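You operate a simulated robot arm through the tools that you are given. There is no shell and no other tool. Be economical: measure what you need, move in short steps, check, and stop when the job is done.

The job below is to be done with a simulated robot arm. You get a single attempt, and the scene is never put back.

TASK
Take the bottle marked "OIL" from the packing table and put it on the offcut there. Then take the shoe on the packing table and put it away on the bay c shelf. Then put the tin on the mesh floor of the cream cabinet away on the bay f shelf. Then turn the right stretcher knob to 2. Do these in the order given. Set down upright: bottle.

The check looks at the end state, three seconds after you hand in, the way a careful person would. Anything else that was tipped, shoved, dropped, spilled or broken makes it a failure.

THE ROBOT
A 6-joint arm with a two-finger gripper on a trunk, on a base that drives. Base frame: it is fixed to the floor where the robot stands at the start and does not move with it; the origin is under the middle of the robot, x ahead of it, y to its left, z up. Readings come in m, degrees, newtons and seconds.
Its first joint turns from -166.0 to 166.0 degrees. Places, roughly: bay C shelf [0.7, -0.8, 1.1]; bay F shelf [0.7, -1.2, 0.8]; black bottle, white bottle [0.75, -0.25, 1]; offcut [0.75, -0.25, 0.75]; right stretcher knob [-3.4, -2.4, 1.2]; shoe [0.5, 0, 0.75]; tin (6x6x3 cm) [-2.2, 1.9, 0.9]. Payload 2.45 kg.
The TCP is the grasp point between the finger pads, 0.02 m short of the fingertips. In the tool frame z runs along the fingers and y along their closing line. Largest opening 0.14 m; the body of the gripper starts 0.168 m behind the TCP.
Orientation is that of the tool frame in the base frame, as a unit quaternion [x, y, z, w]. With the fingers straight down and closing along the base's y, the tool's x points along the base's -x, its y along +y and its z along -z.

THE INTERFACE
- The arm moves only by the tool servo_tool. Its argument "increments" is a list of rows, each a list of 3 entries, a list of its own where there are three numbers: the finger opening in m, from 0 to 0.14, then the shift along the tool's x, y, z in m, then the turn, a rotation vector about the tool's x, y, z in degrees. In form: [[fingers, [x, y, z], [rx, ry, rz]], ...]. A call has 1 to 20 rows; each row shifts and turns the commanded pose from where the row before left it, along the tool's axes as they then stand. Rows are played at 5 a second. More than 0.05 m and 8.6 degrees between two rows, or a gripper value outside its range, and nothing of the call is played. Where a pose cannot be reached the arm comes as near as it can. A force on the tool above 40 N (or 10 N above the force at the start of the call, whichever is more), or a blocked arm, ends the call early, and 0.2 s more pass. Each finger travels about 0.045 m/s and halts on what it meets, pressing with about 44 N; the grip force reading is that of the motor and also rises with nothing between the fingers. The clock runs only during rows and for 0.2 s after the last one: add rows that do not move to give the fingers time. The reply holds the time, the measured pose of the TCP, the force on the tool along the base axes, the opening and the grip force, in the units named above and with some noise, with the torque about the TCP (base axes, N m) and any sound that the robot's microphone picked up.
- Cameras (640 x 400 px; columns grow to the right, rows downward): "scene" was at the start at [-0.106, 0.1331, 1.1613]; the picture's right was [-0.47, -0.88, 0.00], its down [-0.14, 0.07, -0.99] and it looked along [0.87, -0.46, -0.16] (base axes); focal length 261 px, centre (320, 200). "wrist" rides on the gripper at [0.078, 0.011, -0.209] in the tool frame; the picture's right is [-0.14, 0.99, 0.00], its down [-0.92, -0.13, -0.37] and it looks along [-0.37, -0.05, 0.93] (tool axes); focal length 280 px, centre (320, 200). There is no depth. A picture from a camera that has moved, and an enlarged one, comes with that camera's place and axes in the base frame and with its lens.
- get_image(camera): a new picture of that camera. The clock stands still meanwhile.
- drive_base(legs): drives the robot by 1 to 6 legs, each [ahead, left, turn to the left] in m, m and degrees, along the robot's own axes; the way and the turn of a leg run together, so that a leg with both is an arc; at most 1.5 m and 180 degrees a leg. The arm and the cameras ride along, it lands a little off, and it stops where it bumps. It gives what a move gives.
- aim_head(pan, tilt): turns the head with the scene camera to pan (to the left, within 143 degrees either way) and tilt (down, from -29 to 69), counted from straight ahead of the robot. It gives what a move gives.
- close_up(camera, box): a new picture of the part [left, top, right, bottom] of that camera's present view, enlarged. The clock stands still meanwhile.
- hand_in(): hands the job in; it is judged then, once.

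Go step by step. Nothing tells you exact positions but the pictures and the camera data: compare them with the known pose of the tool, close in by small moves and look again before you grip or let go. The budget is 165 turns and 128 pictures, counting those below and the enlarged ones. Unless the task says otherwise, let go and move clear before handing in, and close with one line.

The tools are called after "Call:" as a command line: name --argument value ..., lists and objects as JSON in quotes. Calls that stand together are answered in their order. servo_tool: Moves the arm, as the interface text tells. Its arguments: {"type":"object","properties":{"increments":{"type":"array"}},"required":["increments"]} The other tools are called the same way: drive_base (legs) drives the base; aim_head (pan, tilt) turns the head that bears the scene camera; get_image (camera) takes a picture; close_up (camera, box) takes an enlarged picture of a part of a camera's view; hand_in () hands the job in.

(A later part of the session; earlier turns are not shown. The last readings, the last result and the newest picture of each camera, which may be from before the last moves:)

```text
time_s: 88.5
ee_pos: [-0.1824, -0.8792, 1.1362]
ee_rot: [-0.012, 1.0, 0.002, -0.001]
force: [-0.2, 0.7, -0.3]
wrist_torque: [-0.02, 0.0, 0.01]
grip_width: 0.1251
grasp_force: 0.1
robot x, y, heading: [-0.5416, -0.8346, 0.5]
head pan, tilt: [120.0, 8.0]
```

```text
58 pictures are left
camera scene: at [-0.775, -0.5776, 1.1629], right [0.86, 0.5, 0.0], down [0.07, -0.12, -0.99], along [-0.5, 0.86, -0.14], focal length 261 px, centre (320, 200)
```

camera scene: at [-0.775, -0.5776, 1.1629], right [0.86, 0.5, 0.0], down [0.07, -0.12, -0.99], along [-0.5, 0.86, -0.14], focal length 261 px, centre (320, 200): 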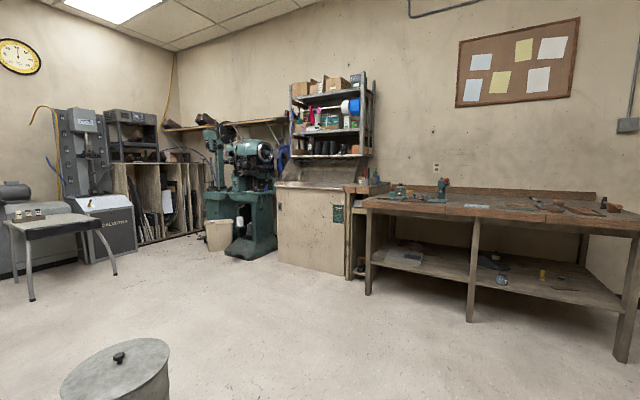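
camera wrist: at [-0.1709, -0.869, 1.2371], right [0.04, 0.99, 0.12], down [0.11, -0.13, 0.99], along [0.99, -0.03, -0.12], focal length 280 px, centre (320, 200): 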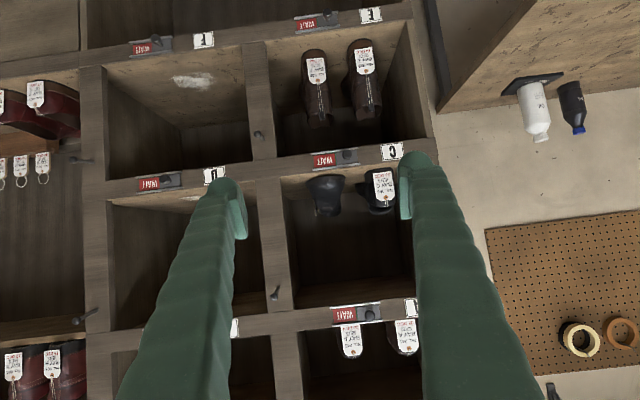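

Call:
close_up --camera "scene" --box '[265, 60, 395, 285]'

Call:
aim_head --pan 140 --tilt 12

Call:
get_image --camera "scene"

```text
1.78 times, centred on (330, 172) of scene
camera zoom: at [-0.775, -0.5776, 1.1629], right [0.86, 0.5, 0.0], down [0.07, -0.12, -0.99], along [-0.5, 0.86, -0.14], focal length 464 px, centre (302, 249)
```

zoom: 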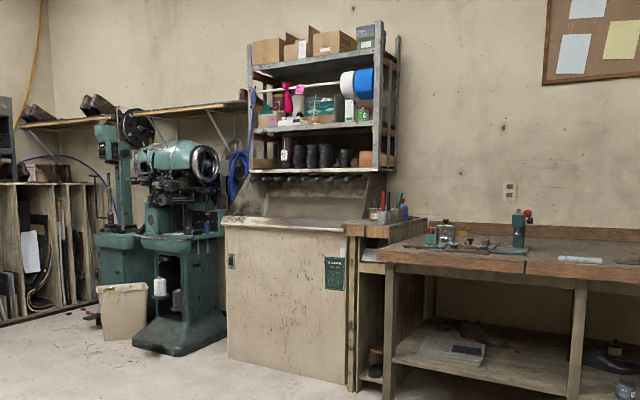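

```text
time_s: 89.3
ee_pos: [-0.1823, -0.8798, 1.1368]
ee_rot: [-0.011, 1.0, 0.002, -0.001]
force: [0.5, -0.3, -0.3]
wrist_torque: [0.04, -0.02, 0.0]
grip_width: 0.1249
grasp_force: 0.1
robot x, y, heading: [-0.5375, -0.8311, -0.1]
head pan, tilt: [140.0, 12.0]
```

```text
56 pictures are left
camera scene: at [-0.8, -0.5979, 1.1564], right [0.64, 0.77, 0.0], down [0.16, -0.13, -0.98], along [-0.75, 0.63, -0.21], focal length 261 px, centre (320, 200)
```

scene: 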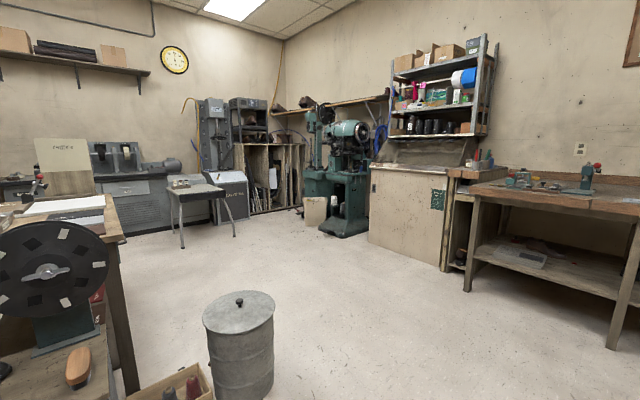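

The cream cabinet is an open-topped booth with its front at y ≈ 1.73 and x from -2.7 to -1.8. I'll turn left and drive around to stand in front of it, staying clear of the bin.

Call:
drive_base --legs '[[0, 0, 90], [1.4, 0, 0], [0, 1.4, 0], [0, 0.26, 0]]'

Call:
aim_head --pan -10 --tilt 12

Call:
get_image --camera "scene"

Call:
get_image --camera "wrist"

```text
time_s: 108.1
ee_pos: [-2.2039, 0.859, 1.1364]
ee_rot: [0.73, -0.683, 0.0, 0.002]
force: [0.4, -0.2, -0.4]
wrist_torque: [0.05, -0.01, -0.02]
grip_width: 0.125
grasp_force: 0.2
robot x, y, heading: [-2.2337, 0.5, 92.7]
head pan, tilt: [140.0, 12.0]
```

```text
time_s: 110.5
ee_pos: [-2.2036, 0.8595, 1.136]
ee_rot: [0.73, -0.683, 0.0, 0.002]
force: [0.6, 0.7, -0.4]
wrist_torque: [0.02, -0.04, 0.02]
grip_width: 0.125
grasp_force: 0.1
robot x, y, heading: [-2.2335, 0.5022, 92.5]
head pan, tilt: [-10.0, 12.0]
```

```text
55 pictures are left
camera scene: at [-2.3849, 0.3968, 1.1564], right [0.99, -0.13, 0.0], down [-0.03, -0.21, -0.98], along [0.12, 0.97, -0.21], focal length 261 px, centre (320, 200)
```

scene: 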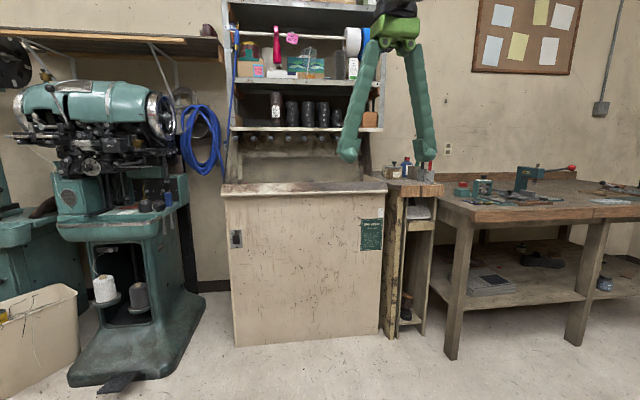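

```text
54 pictures are left
camera wrist: at [-2.2077, 0.7809, 1.3444], right [-1.0, 0.07, 0.0], down [0.07, 0.93, 0.36], along [0.02, 0.36, -0.93], focal length 280 px, centre (320, 200)
```

wrist: 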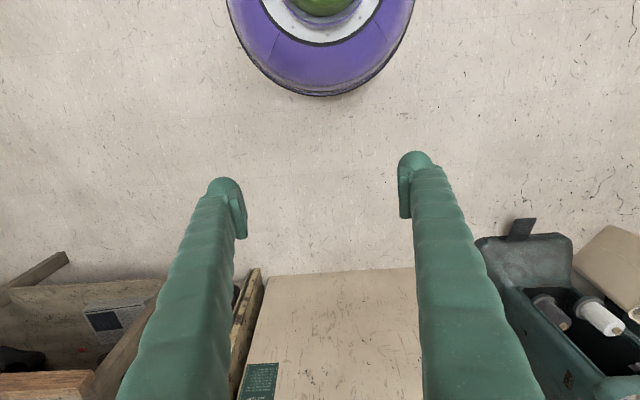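

Call:
close_up --camera "scene" --box '[215, 90, 395, 210]'

Call:
drive_base --legs '[[0.45, 0, -2.5]]'

Call:
aim_head --pan -5 --tilt 15

Call:
get_image --camera "scene"

Call:
get_image --camera "wrist"

```text
3.33 times, centred on (305, 150) of scene
camera zoom: at [-2.3849, 0.3968, 1.1564], right [0.99, -0.13, 0.0], down [-0.03, -0.21, -0.98], along [0.12, 0.97, -0.21], focal length 871 px, centre (370, 367)
```

zoom: 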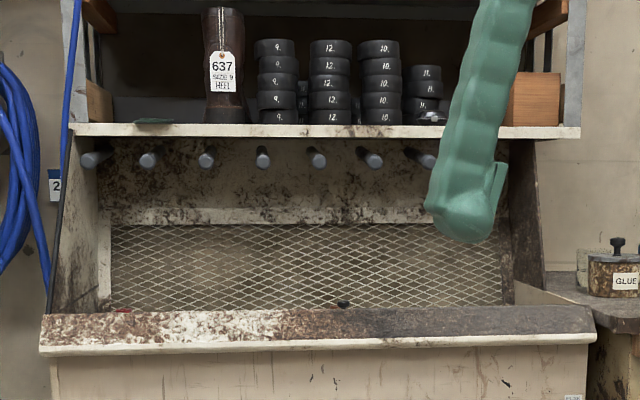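

```text
time_s: 113.2
ee_pos: [-2.2054, 1.2997, 1.137]
ee_rot: [0.718, -0.696, 0.001, 0.003]
force: [-0.9, -0.7, 0.7]
wrist_torque: [0.0, 0.01, -0.06]
grip_width: 0.1248
grasp_force: 0.2
robot x, y, heading: [-2.2502, 0.9438, 90.7]
head pan, tilt: [-10.0, 12.0]
```

```text
time_s: 113.8
ee_pos: [-2.2043, 1.298, 1.1364]
ee_rot: [0.718, -0.696, -0.001, 0.003]
force: [0.5, 0.3, -0.2]
wrist_torque: [0.02, -0.03, -0.03]
grip_width: 0.1249
grasp_force: 0.0
robot x, y, heading: [-2.2492, 0.9429, 91.1]
head pan, tilt: [-5.0, 15.0]
```

```text
52 pictures are left
camera scene: at [-2.4099, 0.8436, 1.1515], right [1.0, -0.07, 0.0], down [-0.02, -0.26, -0.97], along [0.07, 0.96, -0.26], focal length 261 px, centre (320, 200)
```

scene: 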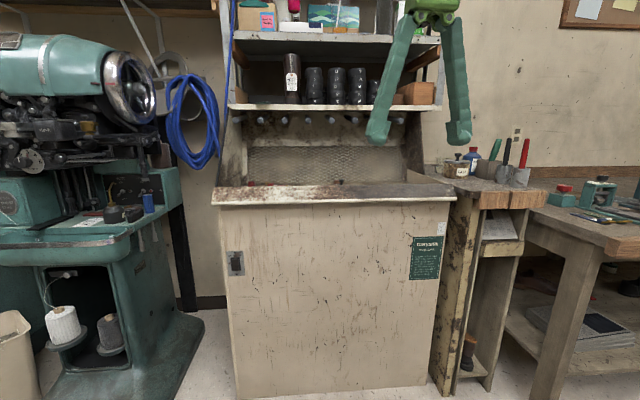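

```text
51 pictures are left
camera wrist: at [-2.2115, 1.2202, 1.3444], right [-0.99, 0.11, 0.0], down [0.1, 0.93, 0.36], along [0.04, 0.36, -0.93], focal length 280 px, centre (320, 200)
```

wrist: 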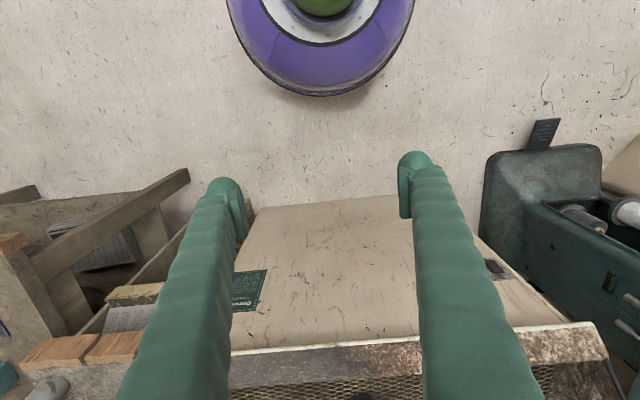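

The mesh floor lies behind the lip at z ≈ 0.95. I'll drive 0.2 m closer to look down into it.

Call:
drive_base --legs '[[0.2, 0, 0]]'

Call:
get_image --camera "wrist"

Call:
get_image --camera "scene"

```text
time_s: 115.4
ee_pos: [-2.2072, 1.4957, 1.1362]
ee_rot: [0.718, -0.696, 0.001, 0.002]
force: [0.5, 0.0, -0.2]
wrist_torque: [0.0, 0.0, 0.02]
grip_width: 0.125
grasp_force: 0.0
robot x, y, heading: [-2.2478, 1.1375, 90.6]
head pan, tilt: [-5.0, 15.0]
```

```text
50 pictures are left
camera wrist: at [-2.2144, 1.4181, 1.3444], right [-0.99, 0.1, 0.0], down [0.1, 0.93, 0.36], along [0.04, 0.36, -0.93], focal length 280 px, centre (320, 200)
```

wrist: 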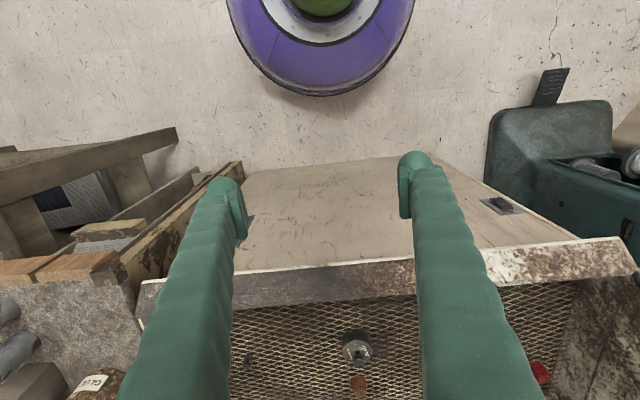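

```text
49 pictures are left
camera scene: at [-2.4126, 1.0413, 1.1515], right [1.0, -0.07, 0.0], down [-0.02, -0.26, -0.97], along [0.07, 0.96, -0.26], focal length 261 px, centre (320, 200)
```

scene: 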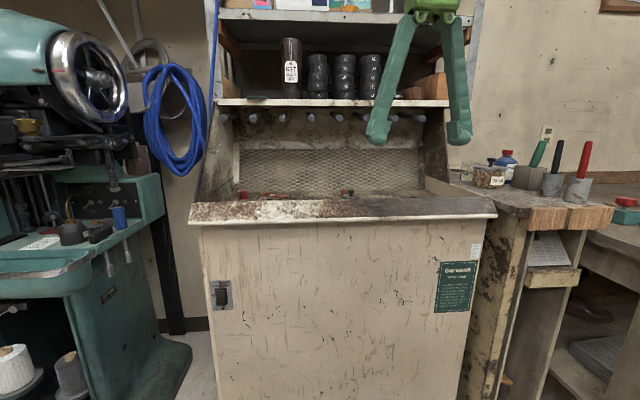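

Call:
close_up --camera "wrist" --box '[230, 280, 430, 400]'

Call:
servo_tool --increments '[[0.14, [-0.03, 0, -0.03], [0, 0, 0]], [0.14, [-0.03, 0, -0.03], [0, 0, 0]], [0.14, [-0.03, 0, -0.03], [0, 0, 0]], [0.14, [-0.01, 0, -0.03], [0, 0, 0]], [0.14, [0, 0, 0], [0, 0, 0]]]'

Call:
get_image --camera "wrist"

```text
3.20 times, centred on (330, 340) of wrist
camera zoom: at [-2.2144, 1.4181, 1.3444], right [-0.99, 0.1, 0.0], down [0.1, 0.93, 0.36], along [0.04, 0.36, -0.93], focal length 897 px, centre (288, -248)
```

zoom: 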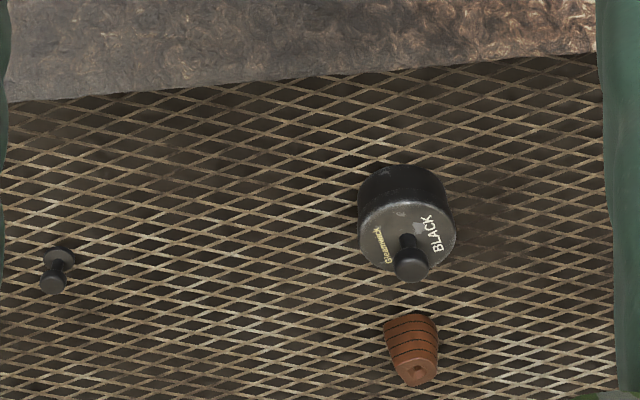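

```text
time_s: 116.6
ee_pos: [-2.2119, 1.5974, 1.2564]
ee_rot: [0.719, -0.695, 0.001, 0.003]
force: [0.0, 0.8, 0.2]
wrist_torque: [-0.01, -0.02, -0.02]
grip_width: 0.14
grasp_force: 0.1
robot x, y, heading: [-2.2506, 1.1404, 90.8]
head pan, tilt: [-5.0, 15.0]
```

```text
47 pictures are left
camera wrist: at [-2.2175, 1.5193, 1.4649], right [-0.99, 0.11, 0.0], down [0.1, 0.93, 0.36], along [0.04, 0.36, -0.93], focal length 280 px, centre (320, 200)
```

wrist: 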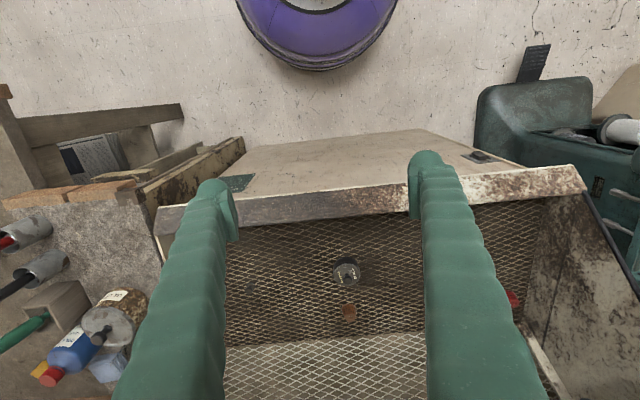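

Call:
close_up --camera "wrist" --box '[260, 200, 430, 320]'

```text
3.33 times, centred on (345, 260) of wrist
camera zoom: at [-2.2175, 1.5193, 1.4649], right [-0.99, 0.11, 0.0], down [0.1, 0.93, 0.36], along [0.04, 0.36, -0.93], focal length 935 px, centre (237, 0)
```

zoom: 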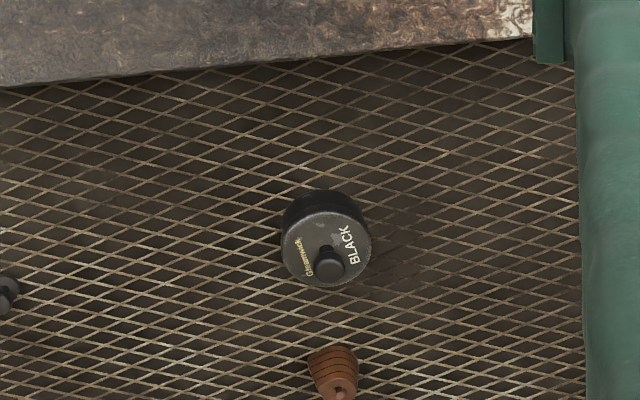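

The tin is a round black lidded tin centred near (-2.236, 1.908), with its lid at z ≈ 0.93. A shelf overhangs from y ≈ 1.91, so I'll pitch the tool 45° while moving to a pre-grasp point over the lip.

Call:
servo_tool --increments '[[0.12, [-0.03, 0.002, 0.032], [0, -5.625, 0]], [0.12, [-0.0267, 0.002, 0.0348], [0, -5.625, 0]], [0.12, [-0.0232, 0.002, 0.0372], [0, -5.625, 0]], [0.12, [-0.0194, 0.002, 0.0393], [0, -5.625, 0]], [0.12, [-0.0155, 0.002, 0.0411], [0, -5.625, 0]], [0.12, [-0.0114, 0.002, 0.0424], [0, -5.625, 0]], [0.12, [-0.0071, 0.002, 0.0433], [0, -5.625, 0]], [0.12, [-0.0029, 0.002, 0.0438], [0, -5.625, 0]], [0.12, [0, 0, 0], [0, 0, 0]]]'

Call:
get_image --camera "wrist"

Call:
get_image --camera "scene"

```text
time_s: 118.6
ee_pos: [-2.2371, 1.8363, 0.9961]
ee_rot: [0.664, -0.644, -0.274, -0.264]
force: [-0.6, 0.3, -0.4]
wrist_torque: [-0.01, 0.02, -0.02]
grip_width: 0.1201
grasp_force: 0.1
robot x, y, heading: [-2.249, 1.1403, 90.9]
head pan, tilt: [-5.0, 15.0]
```

```text
45 pictures are left
camera wrist: at [-2.2385, 1.6319, 1.0888], right [-0.99, 0.07, 0.1], down [0.12, 0.4, 0.91], along [0.02, 0.92, -0.4], focal length 280 px, centre (320, 200)
```

wrist: 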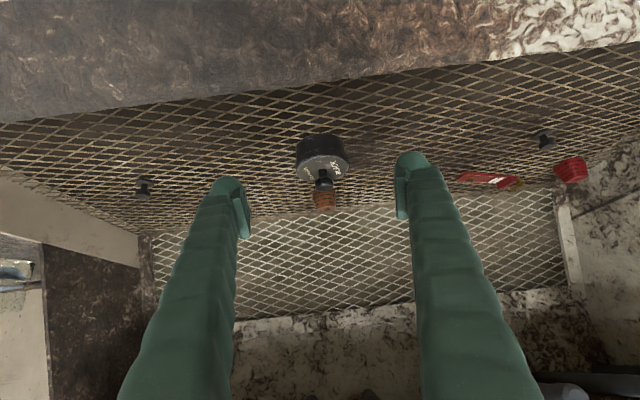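

```text
44 pictures are left
camera scene: at [-2.4126, 1.0413, 1.1515], right [1.0, -0.07, 0.0], down [-0.02, -0.26, -0.97], along [0.07, 0.96, -0.26], focal length 261 px, centre (320, 200)
```

scene: 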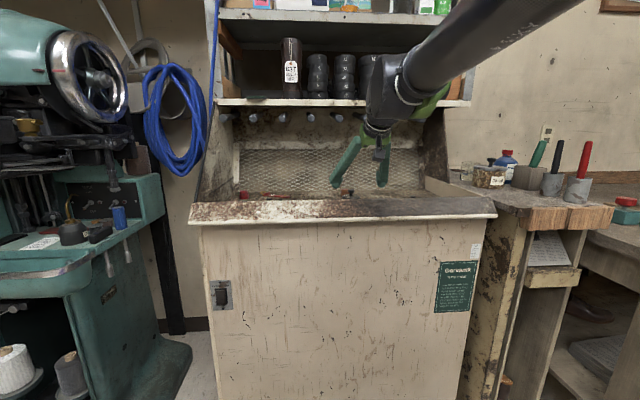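

Tin confirmed at (-2.239, 1.908, lid 0.926), centred between the fingers. Advancing to it along the tool axis.

Call:
servo_tool --increments '[[0.12, [-0.001, 0, 0.033], [0, 0, 0]], [0.12, [-0.001, 0, 0.033], [0, 0, 0]], [0.12, [-0.001, 0, 0.022], [0, 0, 0]], [0.12, [0, 0, 0.006], [0, 0, 0]], [0.12, [0, 0, 0], [0, 0, 0]]]'

Call:
get_image --camera "wrist"

```text
time_s: 119.8
ee_pos: [-2.238, 1.9041, 0.9343]
ee_rot: [0.664, -0.643, -0.274, -0.264]
force: [-0.3, -0.6, -0.2]
wrist_torque: [0.02, -0.04, 0.03]
grip_width: 0.12
grasp_force: 0.1
robot x, y, heading: [-2.2499, 1.1398, 90.5]
head pan, tilt: [-5.0, 15.0]
```

```text
43 pictures are left
camera wrist: at [-2.2409, 1.7001, 1.0264], right [-0.99, 0.07, 0.1], down [0.12, 0.4, 0.91], along [0.02, 0.91, -0.4], focal length 280 px, centre (320, 200)
```

wrist: 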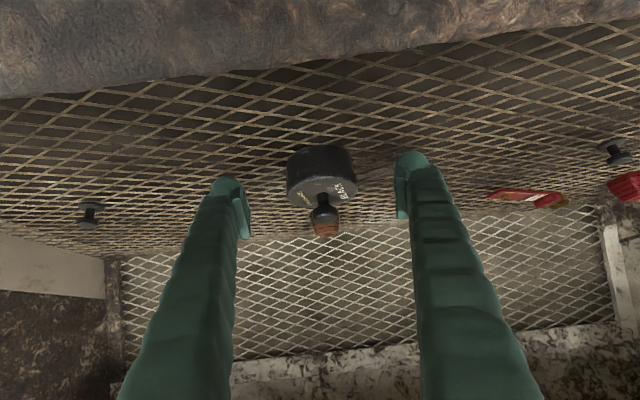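

Call:
servo_tool --increments '[[0.12, [0.001, 0, 0.006], [0, 0, 0]], [0.12, [0.001, 0, 0.006], [0, 0, 0]], [0.12, [0, 0, 0], [0, 0, 0]]]'

Call:
close_up --camera "wrist" --box '[210, 110, 430, 260]'

```text
time_s: 120.6
ee_pos: [-2.2385, 1.9108, 0.9249]
ee_rot: [0.664, -0.644, -0.274, -0.264]
force: [0.3, 0.3, -0.2]
wrist_torque: [0.0, 0.01, 0.03]
grip_width: 0.1197
grasp_force: 0.0
robot x, y, heading: [-2.2466, 1.1388, 90.5]
head pan, tilt: [-5.0, 15.0]
```

```text
2.67 times, centred on (320, 185) of wrist
camera zoom: at [-2.2415, 1.7074, 1.016], right [-0.99, 0.07, 0.1], down [0.12, 0.4, 0.91], along [0.02, 0.91, -0.4], focal length 748 px, centre (320, 240)
```

zoom: 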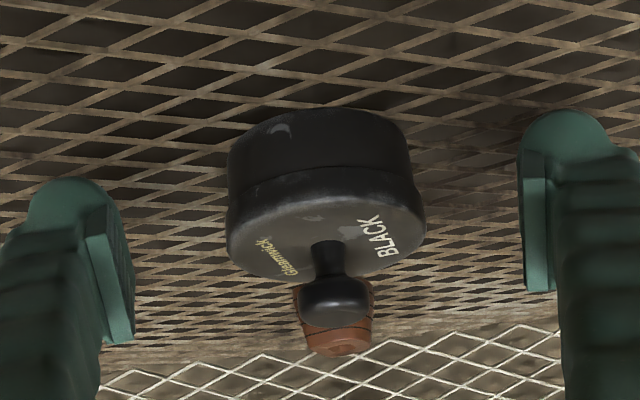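

Aligned; closing on the tin.

Call:
servo_tool --increments '[[0.1, [0, 0, 0], [0, 0, 0]], [0.085, [0, 0, 0], [0, 0, 0]], [0.07, [0, 0, 0], [0, 0, 0]], [0.06, [0, 0, 0], [0, 0, 0]], [0.05, [0, 0, 0], [0, 0, 0]], [0.04, [0, 0, 0], [0, 0, 0]], [0.03, [0, 0, 0], [0, 0, 0]], [0.03, [0, 0, 0], [0, 0, 0]]]'

Call:
servo_tool --increments '[[0.03, [-0.014, 0, -0.014], [0, 0, 0]], [0.03, [-0.014, 0, -0.014], [0, 0, 0]], [0.03, [0, 0, 0], [0, 0, 0]]]'

Call:
get_image --camera "wrist"

```text
time_s: 122.4
ee_pos: [-2.2379, 1.9119, 0.9241]
ee_rot: [0.664, -0.643, -0.275, -0.263]
force: [0.3, 0.4, 0.6]
wrist_torque: [-0.01, 0.02, -0.02]
grip_width: 0.0587
grasp_force: 44.2
robot x, y, heading: [-2.2473, 1.1422, 90.9]
head pan, tilt: [-5.0, 15.0]
heard: snap
```

```text
time_s: 123.2
ee_pos: [-2.2378, 1.9115, 0.9641]
ee_rot: [0.664, -0.644, -0.274, -0.264]
force: [0.2, -0.4, -1.2]
wrist_torque: [-0.05, 0.01, -0.03]
grip_width: 0.0585
grasp_force: 44.3
robot x, y, heading: [-2.2483, 1.1409, 90.3]
head pan, tilt: [-5.0, 15.0]
```

```text
41 pictures are left
camera wrist: at [-2.2413, 1.707, 1.0562], right [-0.99, 0.07, 0.1], down [0.12, 0.4, 0.91], along [0.02, 0.91, -0.4], focal length 280 px, centre (320, 200)
```

wrist: 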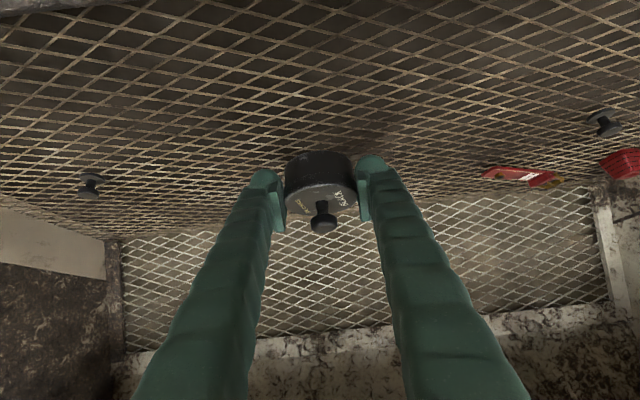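

I heard a snap while closing, so I'll inspect the tin.

Call:
close_up --camera "wrist" --box '[240, 120, 400, 260]'

```text
2.86 times, centred on (320, 190) of wrist
camera zoom: at [-2.2413, 1.707, 1.0562], right [-0.99, 0.07, 0.1], down [0.12, 0.4, 0.91], along [0.02, 0.91, -0.4], focal length 801 px, centre (320, 229)
```

zoom: 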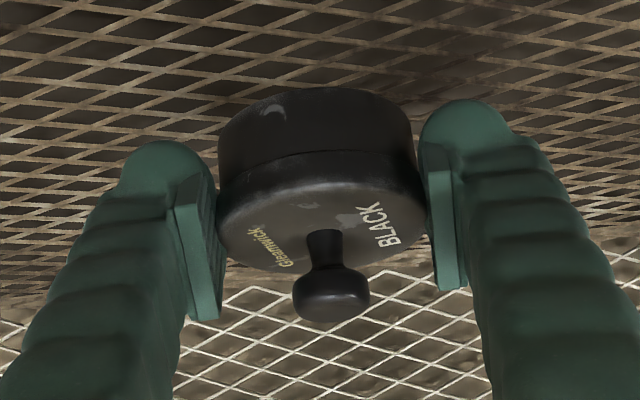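

The tin and its lid look intact and well held. I'll lift it clear of the lip and back out.

Call:
servo_tool --increments '[[0.03, [-0.0212, 0, -0.0212], [0, 0, 0]], [0.03, [-0.0212, 0, -0.0212], [0, 0, 0]], [0.03, [0, 0, -0.03], [0, 0, 0]], [0.03, [0, 0, -0.03], [0, 0, 0]], [0.03, [0, 0, 0], [0, 0, 0]]]'

Call:
drive_base --legs '[[-0.55, 0, 0]]'

Call:
get_image --camera "scene"

```text
time_s: 124.4
ee_pos: [-2.2372, 1.8702, 1.0681]
ee_rot: [0.664, -0.643, -0.274, -0.264]
force: [0.4, 0.1, -1.2]
wrist_torque: [-0.02, -0.03, 0.01]
grip_width: 0.0584
grasp_force: 44.2
robot x, y, heading: [-2.2477, 1.1395, 91.1]
head pan, tilt: [-5.0, 15.0]
```

```text
time_s: 127.6
ee_pos: [-2.2271, 1.3214, 1.0677]
ee_rot: [0.662, -0.646, -0.273, -0.265]
force: [-0.2, -0.3, -1.0]
wrist_torque: [0.02, 0.03, -0.04]
grip_width: 0.0584
grasp_force: 44.0
robot x, y, heading: [-2.2411, 0.5871, 90.4]
head pan, tilt: [-5.0, 15.0]
```

```text
39 pictures are left
camera scene: at [-2.4069, 0.4938, 1.1515], right [1.0, -0.08, 0.0], down [-0.02, -0.26, -0.97], along [0.08, 0.96, -0.26], focal length 261 px, centre (320, 200)
```

scene: 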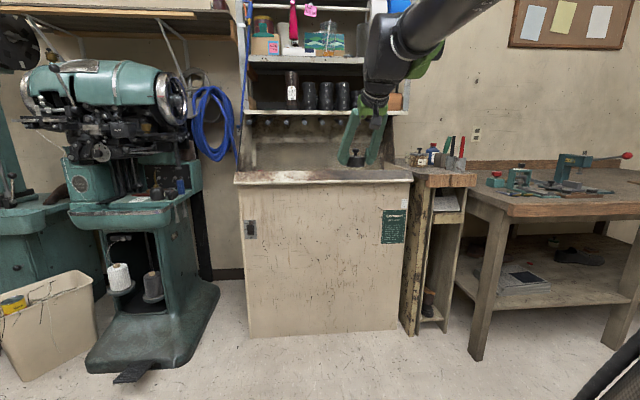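

Tin held and out. Driving back around to the rack.

Call:
drive_base --legs '[[-0.15, 0, 0], [0, -1.45, 0], [0, -0.15, 0], [-1.5, 0, 0]]'

Call:
drive_base --legs '[[0, 0, -90]]'

Call:
aim_head --pan -5 --tilt 12

Call:
get_image --camera "scene"

Call:
get_image --camera "wrist"

```text
time_s: 143.8
ee_pos: [-0.6018, -0.3229, 1.0672]
ee_rot: [0.664, -0.644, -0.274, -0.264]
force: [0.3, -1.3, -1.5]
wrist_torque: [-0.02, -0.03, -0.02]
grip_width: 0.0587
grasp_force: 43.4
robot x, y, heading: [-0.6168, -1.0546, 90.7]
head pan, tilt: [-5.0, 15.0]
```

```text
time_s: 148.0
ee_pos: [0.116, -1.0362, 1.0677]
ee_rot: [-0.033, 0.924, 0.015, 0.38]
force: [-0.4, 0.7, -1.3]
wrist_torque: [-0.01, 0.02, 0.02]
grip_width: 0.0583
grasp_force: 44.2
robot x, y, heading: [-0.6116, -1.0537, 3.2]
head pan, tilt: [-5.0, 15.0]
```

```text
time_s: 148.6
ee_pos: [0.1162, -1.0349, 1.0687]
ee_rot: [-0.034, 0.924, 0.015, 0.38]
force: [-0.3, 0.4, -1.2]
wrist_torque: [0.0, 0.02, -0.01]
grip_width: 0.0584
grasp_force: 44.5
robot x, y, heading: [-0.617, -1.0541, 3.2]
head pan, tilt: [-5.0, 12.0]
```

```text
38 pictures are left
camera scene: at [-0.7189, -0.8909, 1.1564], right [-0.03, -1.0, 0.0], down [-0.21, 0.01, -0.98], along [0.98, -0.03, -0.21], focal length 261 px, centre (320, 200)
```

scene: 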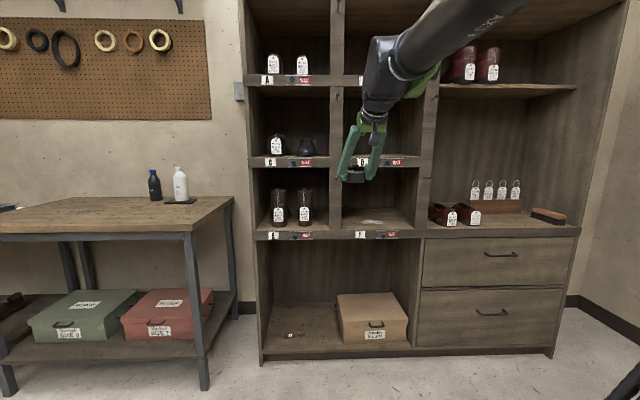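

```text
37 pictures are left
camera wrist: at [-0.086, -1.0411, 1.1599], right [0.02, 0.99, 0.1], down [0.4, -0.1, 0.91], along [0.91, 0.02, -0.4], focal length 280 px, centre (320, 200)
```

wrist: 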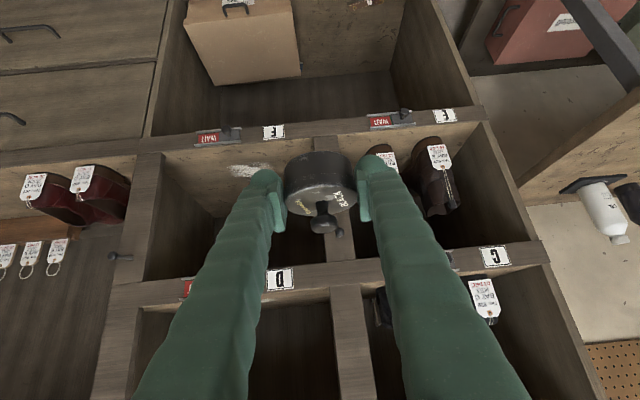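

Bay F is empty, with its opening at y = -1.03 to -1.36, shelf z ≈ 0.76 and header at 1.05. I'll straighten the heading, line up at y ≈ -1.12 and lower the tin in front of the bay.

Call:
drive_base --legs '[[0, -0.045, -3.2]]'

Call:
servo_tool --increments '[[0.03, [0.0283, 0, 0.0283], [0, 0, 0]], [0.03, [0.0283, 0, 0.0283], [0, 0, 0]], [0.03, [0.0283, 0, 0.0283], [0, 0, 0]], [0.03, [0.0283, 0, 0.0283], [0, 0, 0]], [0.03, [0.0283, 0, 0.0283], [0, 0, 0]], [0.03, [0.0212, 0, 0.0212], [0, 0, 0]], [0.03, [0, 0, 0], [0, 0, 0]]]'

Call:
get_image --camera "wrist"

```text
time_s: 149.5
ee_pos: [0.1162, -1.1224, 1.0683]
ee_rot: [-0.006, 0.925, 0.004, 0.38]
force: [-0.9, -0.1, -1.4]
wrist_torque: [-0.02, 0.04, -0.02]
grip_width: 0.0584
grasp_force: 44.3
robot x, y, heading: [-0.6111, -1.0978, -0.2]
head pan, tilt: [-5.0, 12.0]
```

```text
time_s: 151.1
ee_pos: [0.1135, -1.1195, 0.8378]
ee_rot: [-0.007, 0.925, 0.004, 0.38]
force: [0.1, -0.8, -1.0]
wrist_torque: [0.02, 0.02, 0.0]
grip_width: 0.0582
grasp_force: 43.6
robot x, y, heading: [-0.611, -1.0953, 0.1]
head pan, tilt: [-5.0, 12.0]
```

```text
36 pictures are left
camera wrist: at [-0.0882, -1.1157, 0.9302], right [0.08, 0.99, 0.1], down [0.4, -0.12, 0.91], along [0.91, -0.03, -0.4], focal length 280 px, centre (320, 200)
```

wrist: 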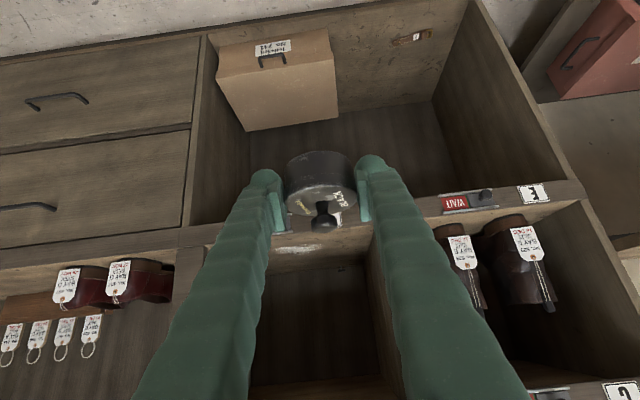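

Aligned with bay F. Driving 0.3 m forward and checking clearances.

Call:
drive_base --legs '[[0.3, 0, 0]]'

Call:
get_image --camera "wrist"

Call:
get_image --camera "scene"

```text
time_s: 153.2
ee_pos: [0.4187, -1.1237, 0.8383]
ee_rot: [-0.007, 0.925, 0.004, 0.38]
force: [-0.5, -0.2, -1.0]
wrist_torque: [0.03, 0.01, 0.0]
grip_width: 0.0583
grasp_force: 44.4
robot x, y, heading: [-0.3057, -1.0958, -0.3]
head pan, tilt: [-5.0, 12.0]
```

```text
35 pictures are left
camera wrist: at [0.2169, -1.118, 0.9305], right [0.08, 0.99, 0.1], down [0.4, -0.12, 0.91], along [0.91, -0.04, -0.4], focal length 280 px, centre (320, 200)
```

wrist: 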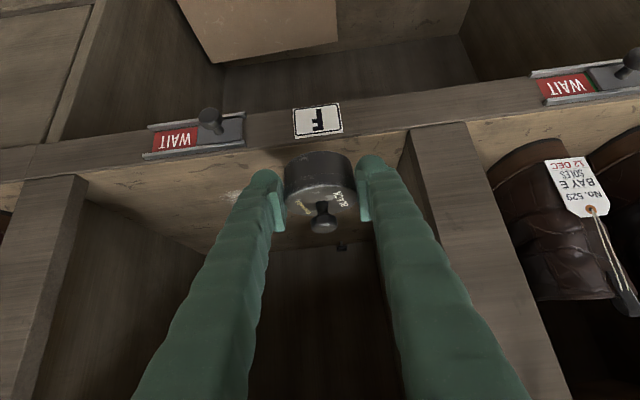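

```text
34 pictures are left
camera scene: at [-0.4027, -0.9303, 1.1564], right [-0.09, -1.0, 0.0], down [-0.21, 0.02, -0.98], along [0.97, -0.09, -0.21], focal length 261 px, centre (320, 200)
```

scene: 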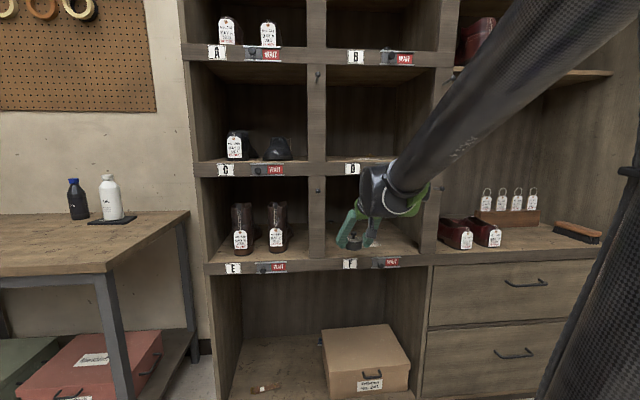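

Clear to enter. Advancing 0.10 m with the arm, keeping height.

Call:
servo_tool --increments '[[0.03, [-0.0236, -0.003, 0.0236], [0, 0, 0]], [0.03, [-0.0236, -0.003, 0.0236], [0, 0, 0]], [0.03, [-0.0236, 0, 0.0236], [0, 0, 0]], [0.03, [0, 0, 0], [0, 0, 0]]]'

Call:
get_image --camera "wrist"

Call:
close_up --camera "scene" --box '[290, 140, 450, 280]'

```text
time_s: 154.2
ee_pos: [0.5191, -1.1288, 0.8382]
ee_rot: [-0.007, 0.925, 0.004, 0.38]
force: [0.3, 0.0, -0.6]
wrist_torque: [-0.04, 0.02, 0.0]
grip_width: 0.0583
grasp_force: 44.2
robot x, y, heading: [-0.3079, -1.0993, -0.1]
head pan, tilt: [-5.0, 12.0]
```

```text
33 pictures are left
camera wrist: at [0.3174, -1.1231, 0.9299], right [0.08, 0.99, 0.1], down [0.4, -0.12, 0.91], along [0.91, -0.04, -0.4], focal length 280 px, centre (320, 200)
```

wrist: 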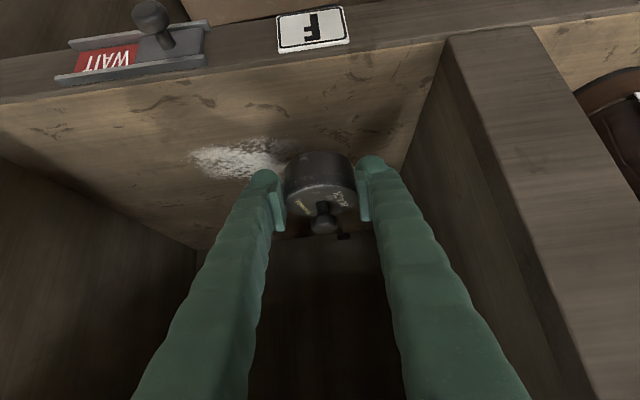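

```text
2.86 times, centred on (370, 210) of scene
camera zoom: at [-0.4027, -0.9303, 1.1564], right [-0.09, -1.0, 0.0], down [-0.21, 0.02, -0.98], along [0.97, -0.09, -0.21], focal length 747 px, centre (177, 171)
```

zoom: 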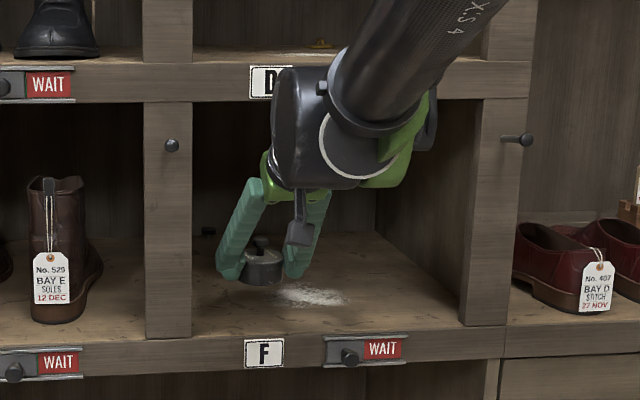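

Everything is clear and the white patch is off to the side. Lowering onto the shelf.

Call:
servo_tool --increments '[[0.03, [0.0099, 0, 0.0099], [0, 0, 0]], [0.03, [0.0085, 0, 0.0085], [0, 0, 0]], [0.03, [0, 0, 0], [0, 0, 0]]]'

Call:
servo_tool --increments '[[0.03, [0.0028, 0, 0.0028], [0, 0, 0]], [0.03, [0, 0, 0], [0, 0, 0]]]'

Call:
close_up --camera "scene" --box '[320, 180, 400, 250]'

```text
time_s: 155.0
ee_pos: [0.5188, -1.1289, 0.8106]
ee_rot: [-0.006, 0.925, 0.004, 0.381]
force: [0.7, 0.8, -1.1]
wrist_torque: [-0.01, 0.0, -0.02]
grip_width: 0.0584
grasp_force: 44.1
robot x, y, heading: [-0.3103, -1.0997, -0.3]
head pan, tilt: [-5.0, 12.0]
```

```text
time_s: 155.6
ee_pos: [0.5194, -1.1294, 0.8093]
ee_rot: [-0.006, 0.925, 0.003, 0.38]
force: [0.4, 0.5, -2.2]
wrist_torque: [-0.04, 0.05, 0.03]
grip_width: 0.0584
grasp_force: 43.9
robot x, y, heading: [-0.3093, -1.1009, -0.3]
head pan, tilt: [-5.0, 12.0]
```

```text
5.71 times, centred on (360, 215) of scene
camera zoom: at [-0.4026, -0.9303, 1.1564], right [-0.09, -1.0, 0.0], down [-0.21, 0.02, -0.98], along [0.97, -0.09, -0.21], focal length 1493 px, centre (91, 114)
```

zoom: 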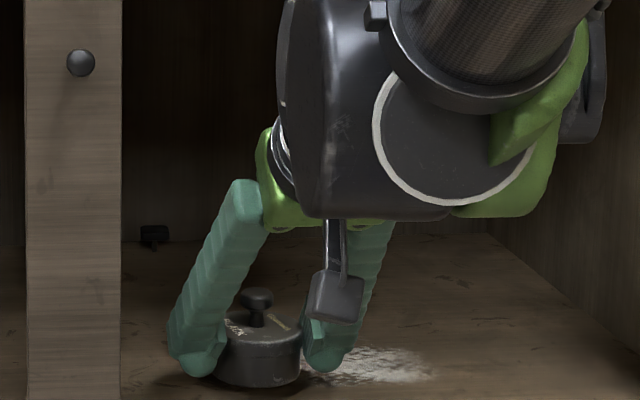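

Call:
servo_tool --increments '[[0.03, [0.0028, 0, 0.0028], [0, 0, 0]], [0.03, [0.0021, 0, 0.0021], [0, 0, 0]], [0.03, [0, 0, 0], [0, 0, 0]]]'

```text
time_s: 156.4
ee_pos: [0.5184, -1.1281, 0.8011]
ee_rot: [-0.006, 0.925, 0.004, 0.381]
force: [-0.3, -0.2, -1.7]
wrist_torque: [0.0, 0.03, -0.02]
grip_width: 0.058
grasp_force: 44.1
robot x, y, heading: [-0.307, -1.1002, -0.2]
head pan, tilt: [-5.0, 12.0]
```

Call:
servo_tool --increments '[[0.03, [0.0021, 0, 0.0021], [0, 0, 0]], [0.03, [0.0021, 0, 0.0021], [0, 0, 0]], [0.03, [0, 0, 0], [0, 0, 0]]]'

Call:
close_up --camera "scene" --box '[320, 180, 400, 250]'

```text
time_s: 157.2
ee_pos: [0.5204, -1.1286, 0.7948]
ee_rot: [-0.006, 0.925, 0.003, 0.38]
force: [0.1, 0.5, -0.5]
wrist_torque: [0.01, 0.04, -0.02]
grip_width: 0.0582
grasp_force: 43.6
robot x, y, heading: [-0.3093, -1.0979, -0.3]
head pan, tilt: [-5.0, 12.0]
```

```text
5.71 times, centred on (360, 215) of scene
camera zoom: at [-0.4026, -0.9303, 1.1564], right [-0.09, -1.0, 0.0], down [-0.21, 0.02, -0.98], along [0.97, -0.09, -0.21], focal length 1493 px, centre (91, 114)
```

zoom: 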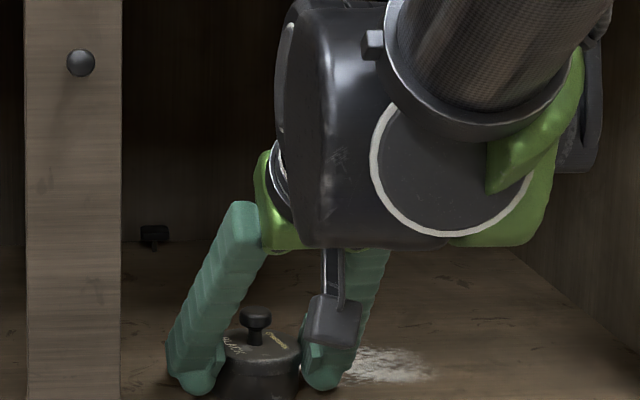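

Call:
servo_tool --increments '[[0.03, [0.0021, 0, 0.0021], [0, 0, 0]], [0.03, [0.0021, 0, 0.0021], [0, 0, 0]], [0.03, [0, 0, 0], [0, 0, 0]]]'

Call:
servo_tool --increments '[[0.03, [0.0014, 0, 0.0014], [0, 0, 0]], [0.03, [0.0014, 0, 0.0014], [0, 0, 0]], [0.03, [0, 0, 0], [0, 0, 0]]]'

Call:
close_up --camera "scene" --box '[320, 200, 400, 270]'

```text
time_s: 158.0
ee_pos: [0.5188, -1.1289, 0.7894]
ee_rot: [-0.007, 0.924, 0.004, 0.383]
force: [6.0, 0.3, 32.5]
wrist_torque: [0.02, -0.47, 0.02]
grip_width: 0.0583
grasp_force: 43.7
robot x, y, heading: [-0.3058, -1.0977, -0.2]
head pan, tilt: [-5.0, 12.0]
```

```text
time_s: 158.8
ee_pos: [0.5182, -1.1295, 0.7858]
ee_rot: [-0.007, 0.925, 0.005, 0.381]
force: [4.9, -0.9, 27.5]
wrist_torque: [0.01, -0.39, 0.01]
grip_width: 0.0584
grasp_force: 43.7
robot x, y, heading: [-0.3081, -1.0999, -0.1]
head pan, tilt: [-5.0, 12.0]
```

```text
5.71 times, centred on (360, 235) of scene
camera zoom: at [-0.4035, -0.9303, 1.1564], right [-0.09, -1.0, 0.0], down [-0.21, 0.02, -0.98], along [0.97, -0.09, -0.21], focal length 1493 px, centre (91, 0)
```

zoom: 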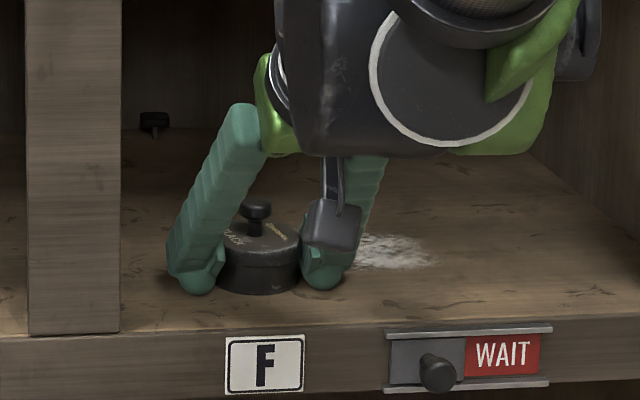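

The tin is seated on the shelf. Releasing and backing out along the tool axis.

Call:
servo_tool --increments '[[0.065, [0, 0, -0.0005], [0, 0, 0]], [0.075, [0, 0, 0], [0, 0, 0]], [0.09, [0, 0, 0], [0, 0, 0]], [0.1, [0, 0, 0], [0, 0, 0]], [0.1, [0, 0, 0], [0, 0, 0]], [0.1, [0, 0, -0.02], [0, 0, 0]], [0.1, [0, 0, -0.03], [0, 0, 0]], [0.1, [0, 0, -0.03], [0, 0, 0]], [0.1, [0.02, 0, -0.03], [0, 0, 0]], [0.1, [0.0283, 0, -0.0283], [0, 0, 0]], [0.1, [0.0283, 0, -0.0283], [0, 0, 0]], [0.1, [0.0283, 0, -0.0283], [0, 0, 0]], [0.1, [0, 0, 0], [0, 0, 0]]]'

Call:
drive_base --legs '[[-0.3, 0, 0]]'

Call:
get_image --camera "wrist"

Call:
get_image --camera "scene"

```text
time_s: 161.6
ee_pos: [0.3079, -1.1329, 0.8492]
ee_rot: [-0.006, 0.925, 0.004, 0.38]
force: [0.1, 0.2, -0.1]
wrist_torque: [0.01, -0.02, -0.01]
grip_width: 0.0999
grasp_force: 0.1
robot x, y, heading: [-0.3076, -1.1005, -0.1]
head pan, tilt: [-5.0, 12.0]
heard: snap
```

```text
time_s: 163.6
ee_pos: [0.0161, -1.1291, 0.8498]
ee_rot: [-0.008, 0.925, 0.004, 0.38]
force: [0.1, 0.4, -0.2]
wrist_torque: [-0.03, -0.01, -0.01]
grip_width: 0.1002
grasp_force: 0.1
robot x, y, heading: [-0.5993, -1.0961, -0.1]
head pan, tilt: [-5.0, 12.0]
```

```text
28 pictures are left
camera wrist: at [-0.1855, -1.1236, 0.9414], right [0.08, 0.99, 0.1], down [0.4, -0.12, 0.91], along [0.91, -0.03, -0.4], focal length 280 px, centre (320, 200)
```

wrist: 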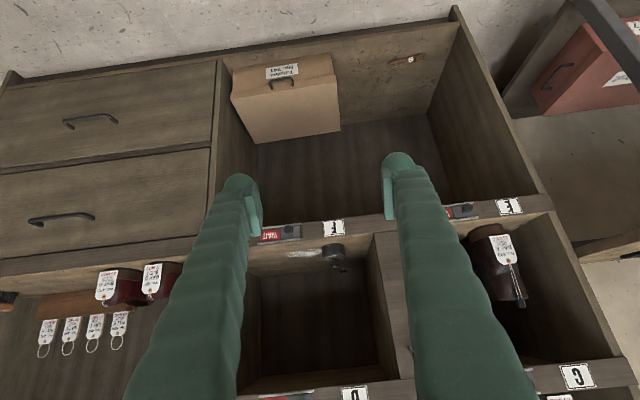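

```text
27 pictures are left
camera scene: at [-0.6962, -0.9301, 1.1564], right [-0.09, -1.0, 0.0], down [-0.21, 0.02, -0.98], along [0.97, -0.09, -0.21], focal length 261 px, centre (320, 200)
```

scene: 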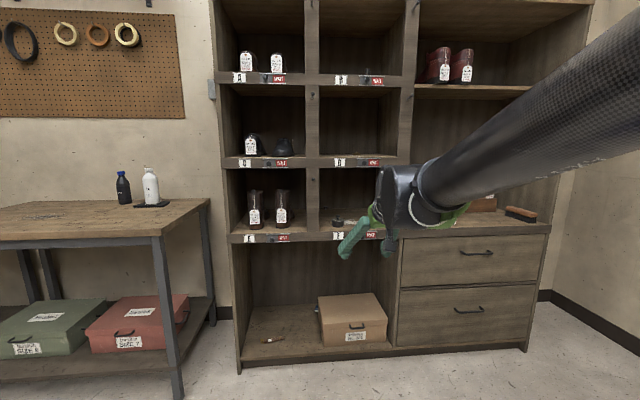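

The tin sits upright in bay F. Now I'll tuck the arm, turn around, and look for the right stretcher knob.

Call:
servo_tool --increments '[[0.1, [-0.025, 0, -0.025], [0, 7.5, 0]], [0.1, [-0.02, 0, -0.03], [0, 7.5, 0]], [0.1, [-0.016, 0, -0.033], [0, 7.5, 0]], [0.1, [-0.01, 0, -0.035], [0, 7.5, 0]], [0.1, [0, 0, -0.036], [0, 7.5, 0]], [0.1, [0.005, 0, -0.036], [0, 7.5, 0]], [0.1, [0.02, 0, -0.03], [0, 0, 0]], [0.1, [0.03, 0, -0.02], [0, 0, 0]], [0.1, [0.03, 0, 0], [0, 0, 0]], [0.1, [0, 0, 0], [0, 0, 0]]]'

Call:
drive_base --legs '[[0, 0, -155]]'

Call:
aim_head --pan 0 --tilt 8

Call:
get_image --camera "scene"

```text
time_s: 165.8
ee_pos: [-0.0915, -1.1334, 1.1142]
ee_rot: [-0.009, 1.0, 0.003, -0.002]
force: [-0.2, -0.5, -1.0]
wrist_torque: [0.01, 0.02, 0.0]
grip_width: 0.1
grasp_force: 0.0
robot x, y, heading: [-0.6003, -1.1011, 0.0]
head pan, tilt: [-5.0, 12.0]
```

```text
time_s: 172.5
ee_pos: [-1.0747, -1.2927, 1.1138]
ee_rot: [0.972, 0.237, 0.003, 0.001]
force: [-0.4, -0.2, 0.0]
wrist_torque: [0.0, 0.02, 0.01]
grip_width: 0.1001
grasp_force: 0.0
robot x, y, heading: [-0.601, -1.0993, -153.2]
head pan, tilt: [-5.0, 12.0]
```

```text
time_s: 173.2
ee_pos: [-1.0743, -1.2939, 1.1129]
ee_rot: [0.972, 0.236, 0.003, 0.001]
force: [0.3, -0.1, 0.5]
wrist_torque: [-0.03, 0.0, -0.02]
grip_width: 0.1
grasp_force: 0.1
robot x, y, heading: [-0.6035, -1.1007, -153.7]
head pan, tilt: [0.0, 8.0]
```

```text
26 pictures are left
camera scene: at [-0.4345, -1.2108, 1.1629], right [-0.44, 0.9, 0.0], down [0.13, 0.06, -0.99], along [-0.89, -0.44, -0.14], focal length 261 px, centre (320, 200)
```

scene: 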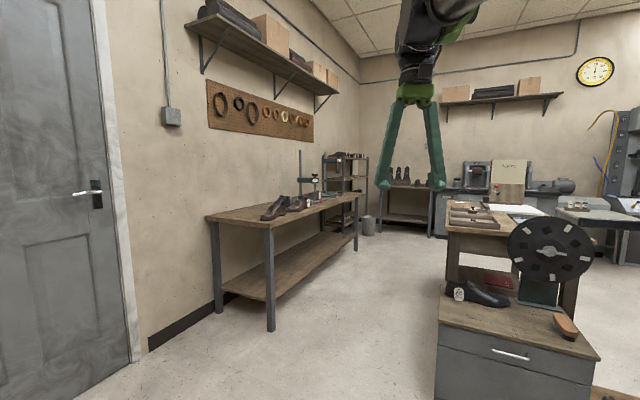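

Call:
close_up --camera "scene" --box '[280, 130, 450, 245]'

```text
3.48 times, centred on (365, 188) of scene
camera zoom: at [-0.4345, -1.2108, 1.1629], right [-0.44, 0.9, 0.0], down [0.13, 0.06, -0.99], along [-0.89, -0.44, -0.14], focal length 909 px, centre (164, 244)
```

zoom: 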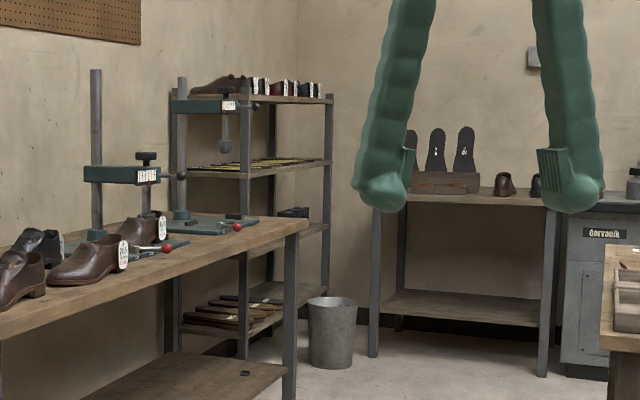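

The right stretcher is the farther one on the bench along the -y wall, its knob near (-3.4, -2.4, 1.2). I'll retract the arm and drive down the aisle at y ≈ -1.72.

Call:
servo_tool --increments '[[0.06, [0.03, 0, 0], [0, 0, 0]], [0.02, [0.03, 0, 0], [0, 0, 0]], [0.0, [0.03, 0, -0.02], [0, 0, 0]], [0.0, [0.03, 0, -0.03], [0, 0, 0]], [0.0, [0.0, 0, -0.03], [0, 0, 0]], [0.0, [0, 0, 0], [0, 0, 0]]]'

Call:
drive_base --legs '[[0, 0, -26.3], [0.7, 0.6, 0], [1.3, 0, 0]]'

Call:
aim_head --pan 35 --tilt 8

Call:
get_image --camera "scene"

```text
time_s: 174.6
ee_pos: [-0.9681, -1.2391, 1.1956]
ee_rot: [0.971, 0.237, 0.003, 0.002]
force: [-0.3, -0.2, -0.1]
wrist_torque: [0.02, -0.02, 0.01]
grip_width: 0.0003
grasp_force: 16.9
robot x, y, heading: [-0.6024, -1.0975, -153.9]
head pan, tilt: [0.0, 8.0]
```

```text
time_s: 187.0
ee_pos: [-3.0174, -1.7092, 1.1959]
ee_rot: [1.0, 0.028, 0.002, 0.002]
force: [0.1, -0.2, -0.4]
wrist_torque: [-0.01, 0.01, -0.03]
grip_width: 0.0
grasp_force: 29.5
robot x, y, heading: [-2.6234, -1.7348, -178.0]
head pan, tilt: [0.0, 8.0]
```

```text
time_s: 188.0
ee_pos: [-3.0163, -1.7086, 1.1962]
ee_rot: [1.0, 0.027, 0.003, 0.002]
force: [0.6, -0.3, -1.0]
wrist_torque: [-0.01, 0.0, -0.01]
grip_width: 0.0002
grasp_force: 30.1
robot x, y, heading: [-2.6246, -1.7314, -177.7]
head pan, tilt: [35.0, 8.0]
```

```text
24 pictures are left
camera scene: at [-2.4998, -1.9531, 1.1629], right [-0.6, 0.8, 0.0], down [0.11, 0.08, -0.99], along [-0.79, -0.6, -0.14], focal length 261 px, centre (320, 200)
```

scene: 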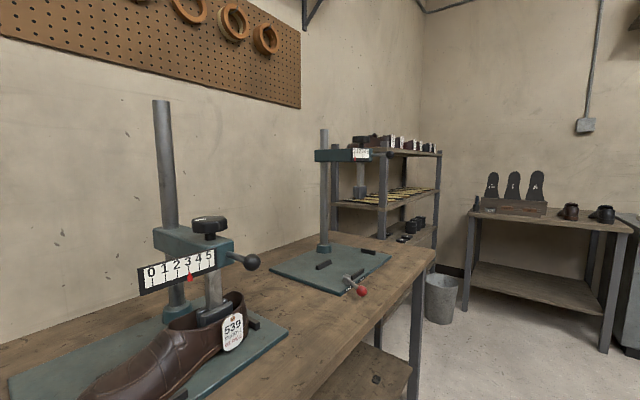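

Call:
close_up --camera "scene" --box '[290, 120, 400, 300]'

```text
2.22 times, centred on (345, 210) of scene
camera zoom: at [-2.4998, -1.9531, 1.1629], right [-0.6, 0.8, 0.0], down [0.11, 0.08, -0.99], along [-0.79, -0.6, -0.14], focal length 581 px, centre (264, 178)
```

zoom: 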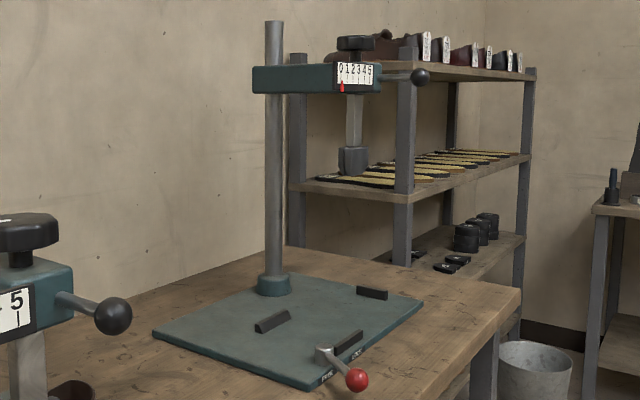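

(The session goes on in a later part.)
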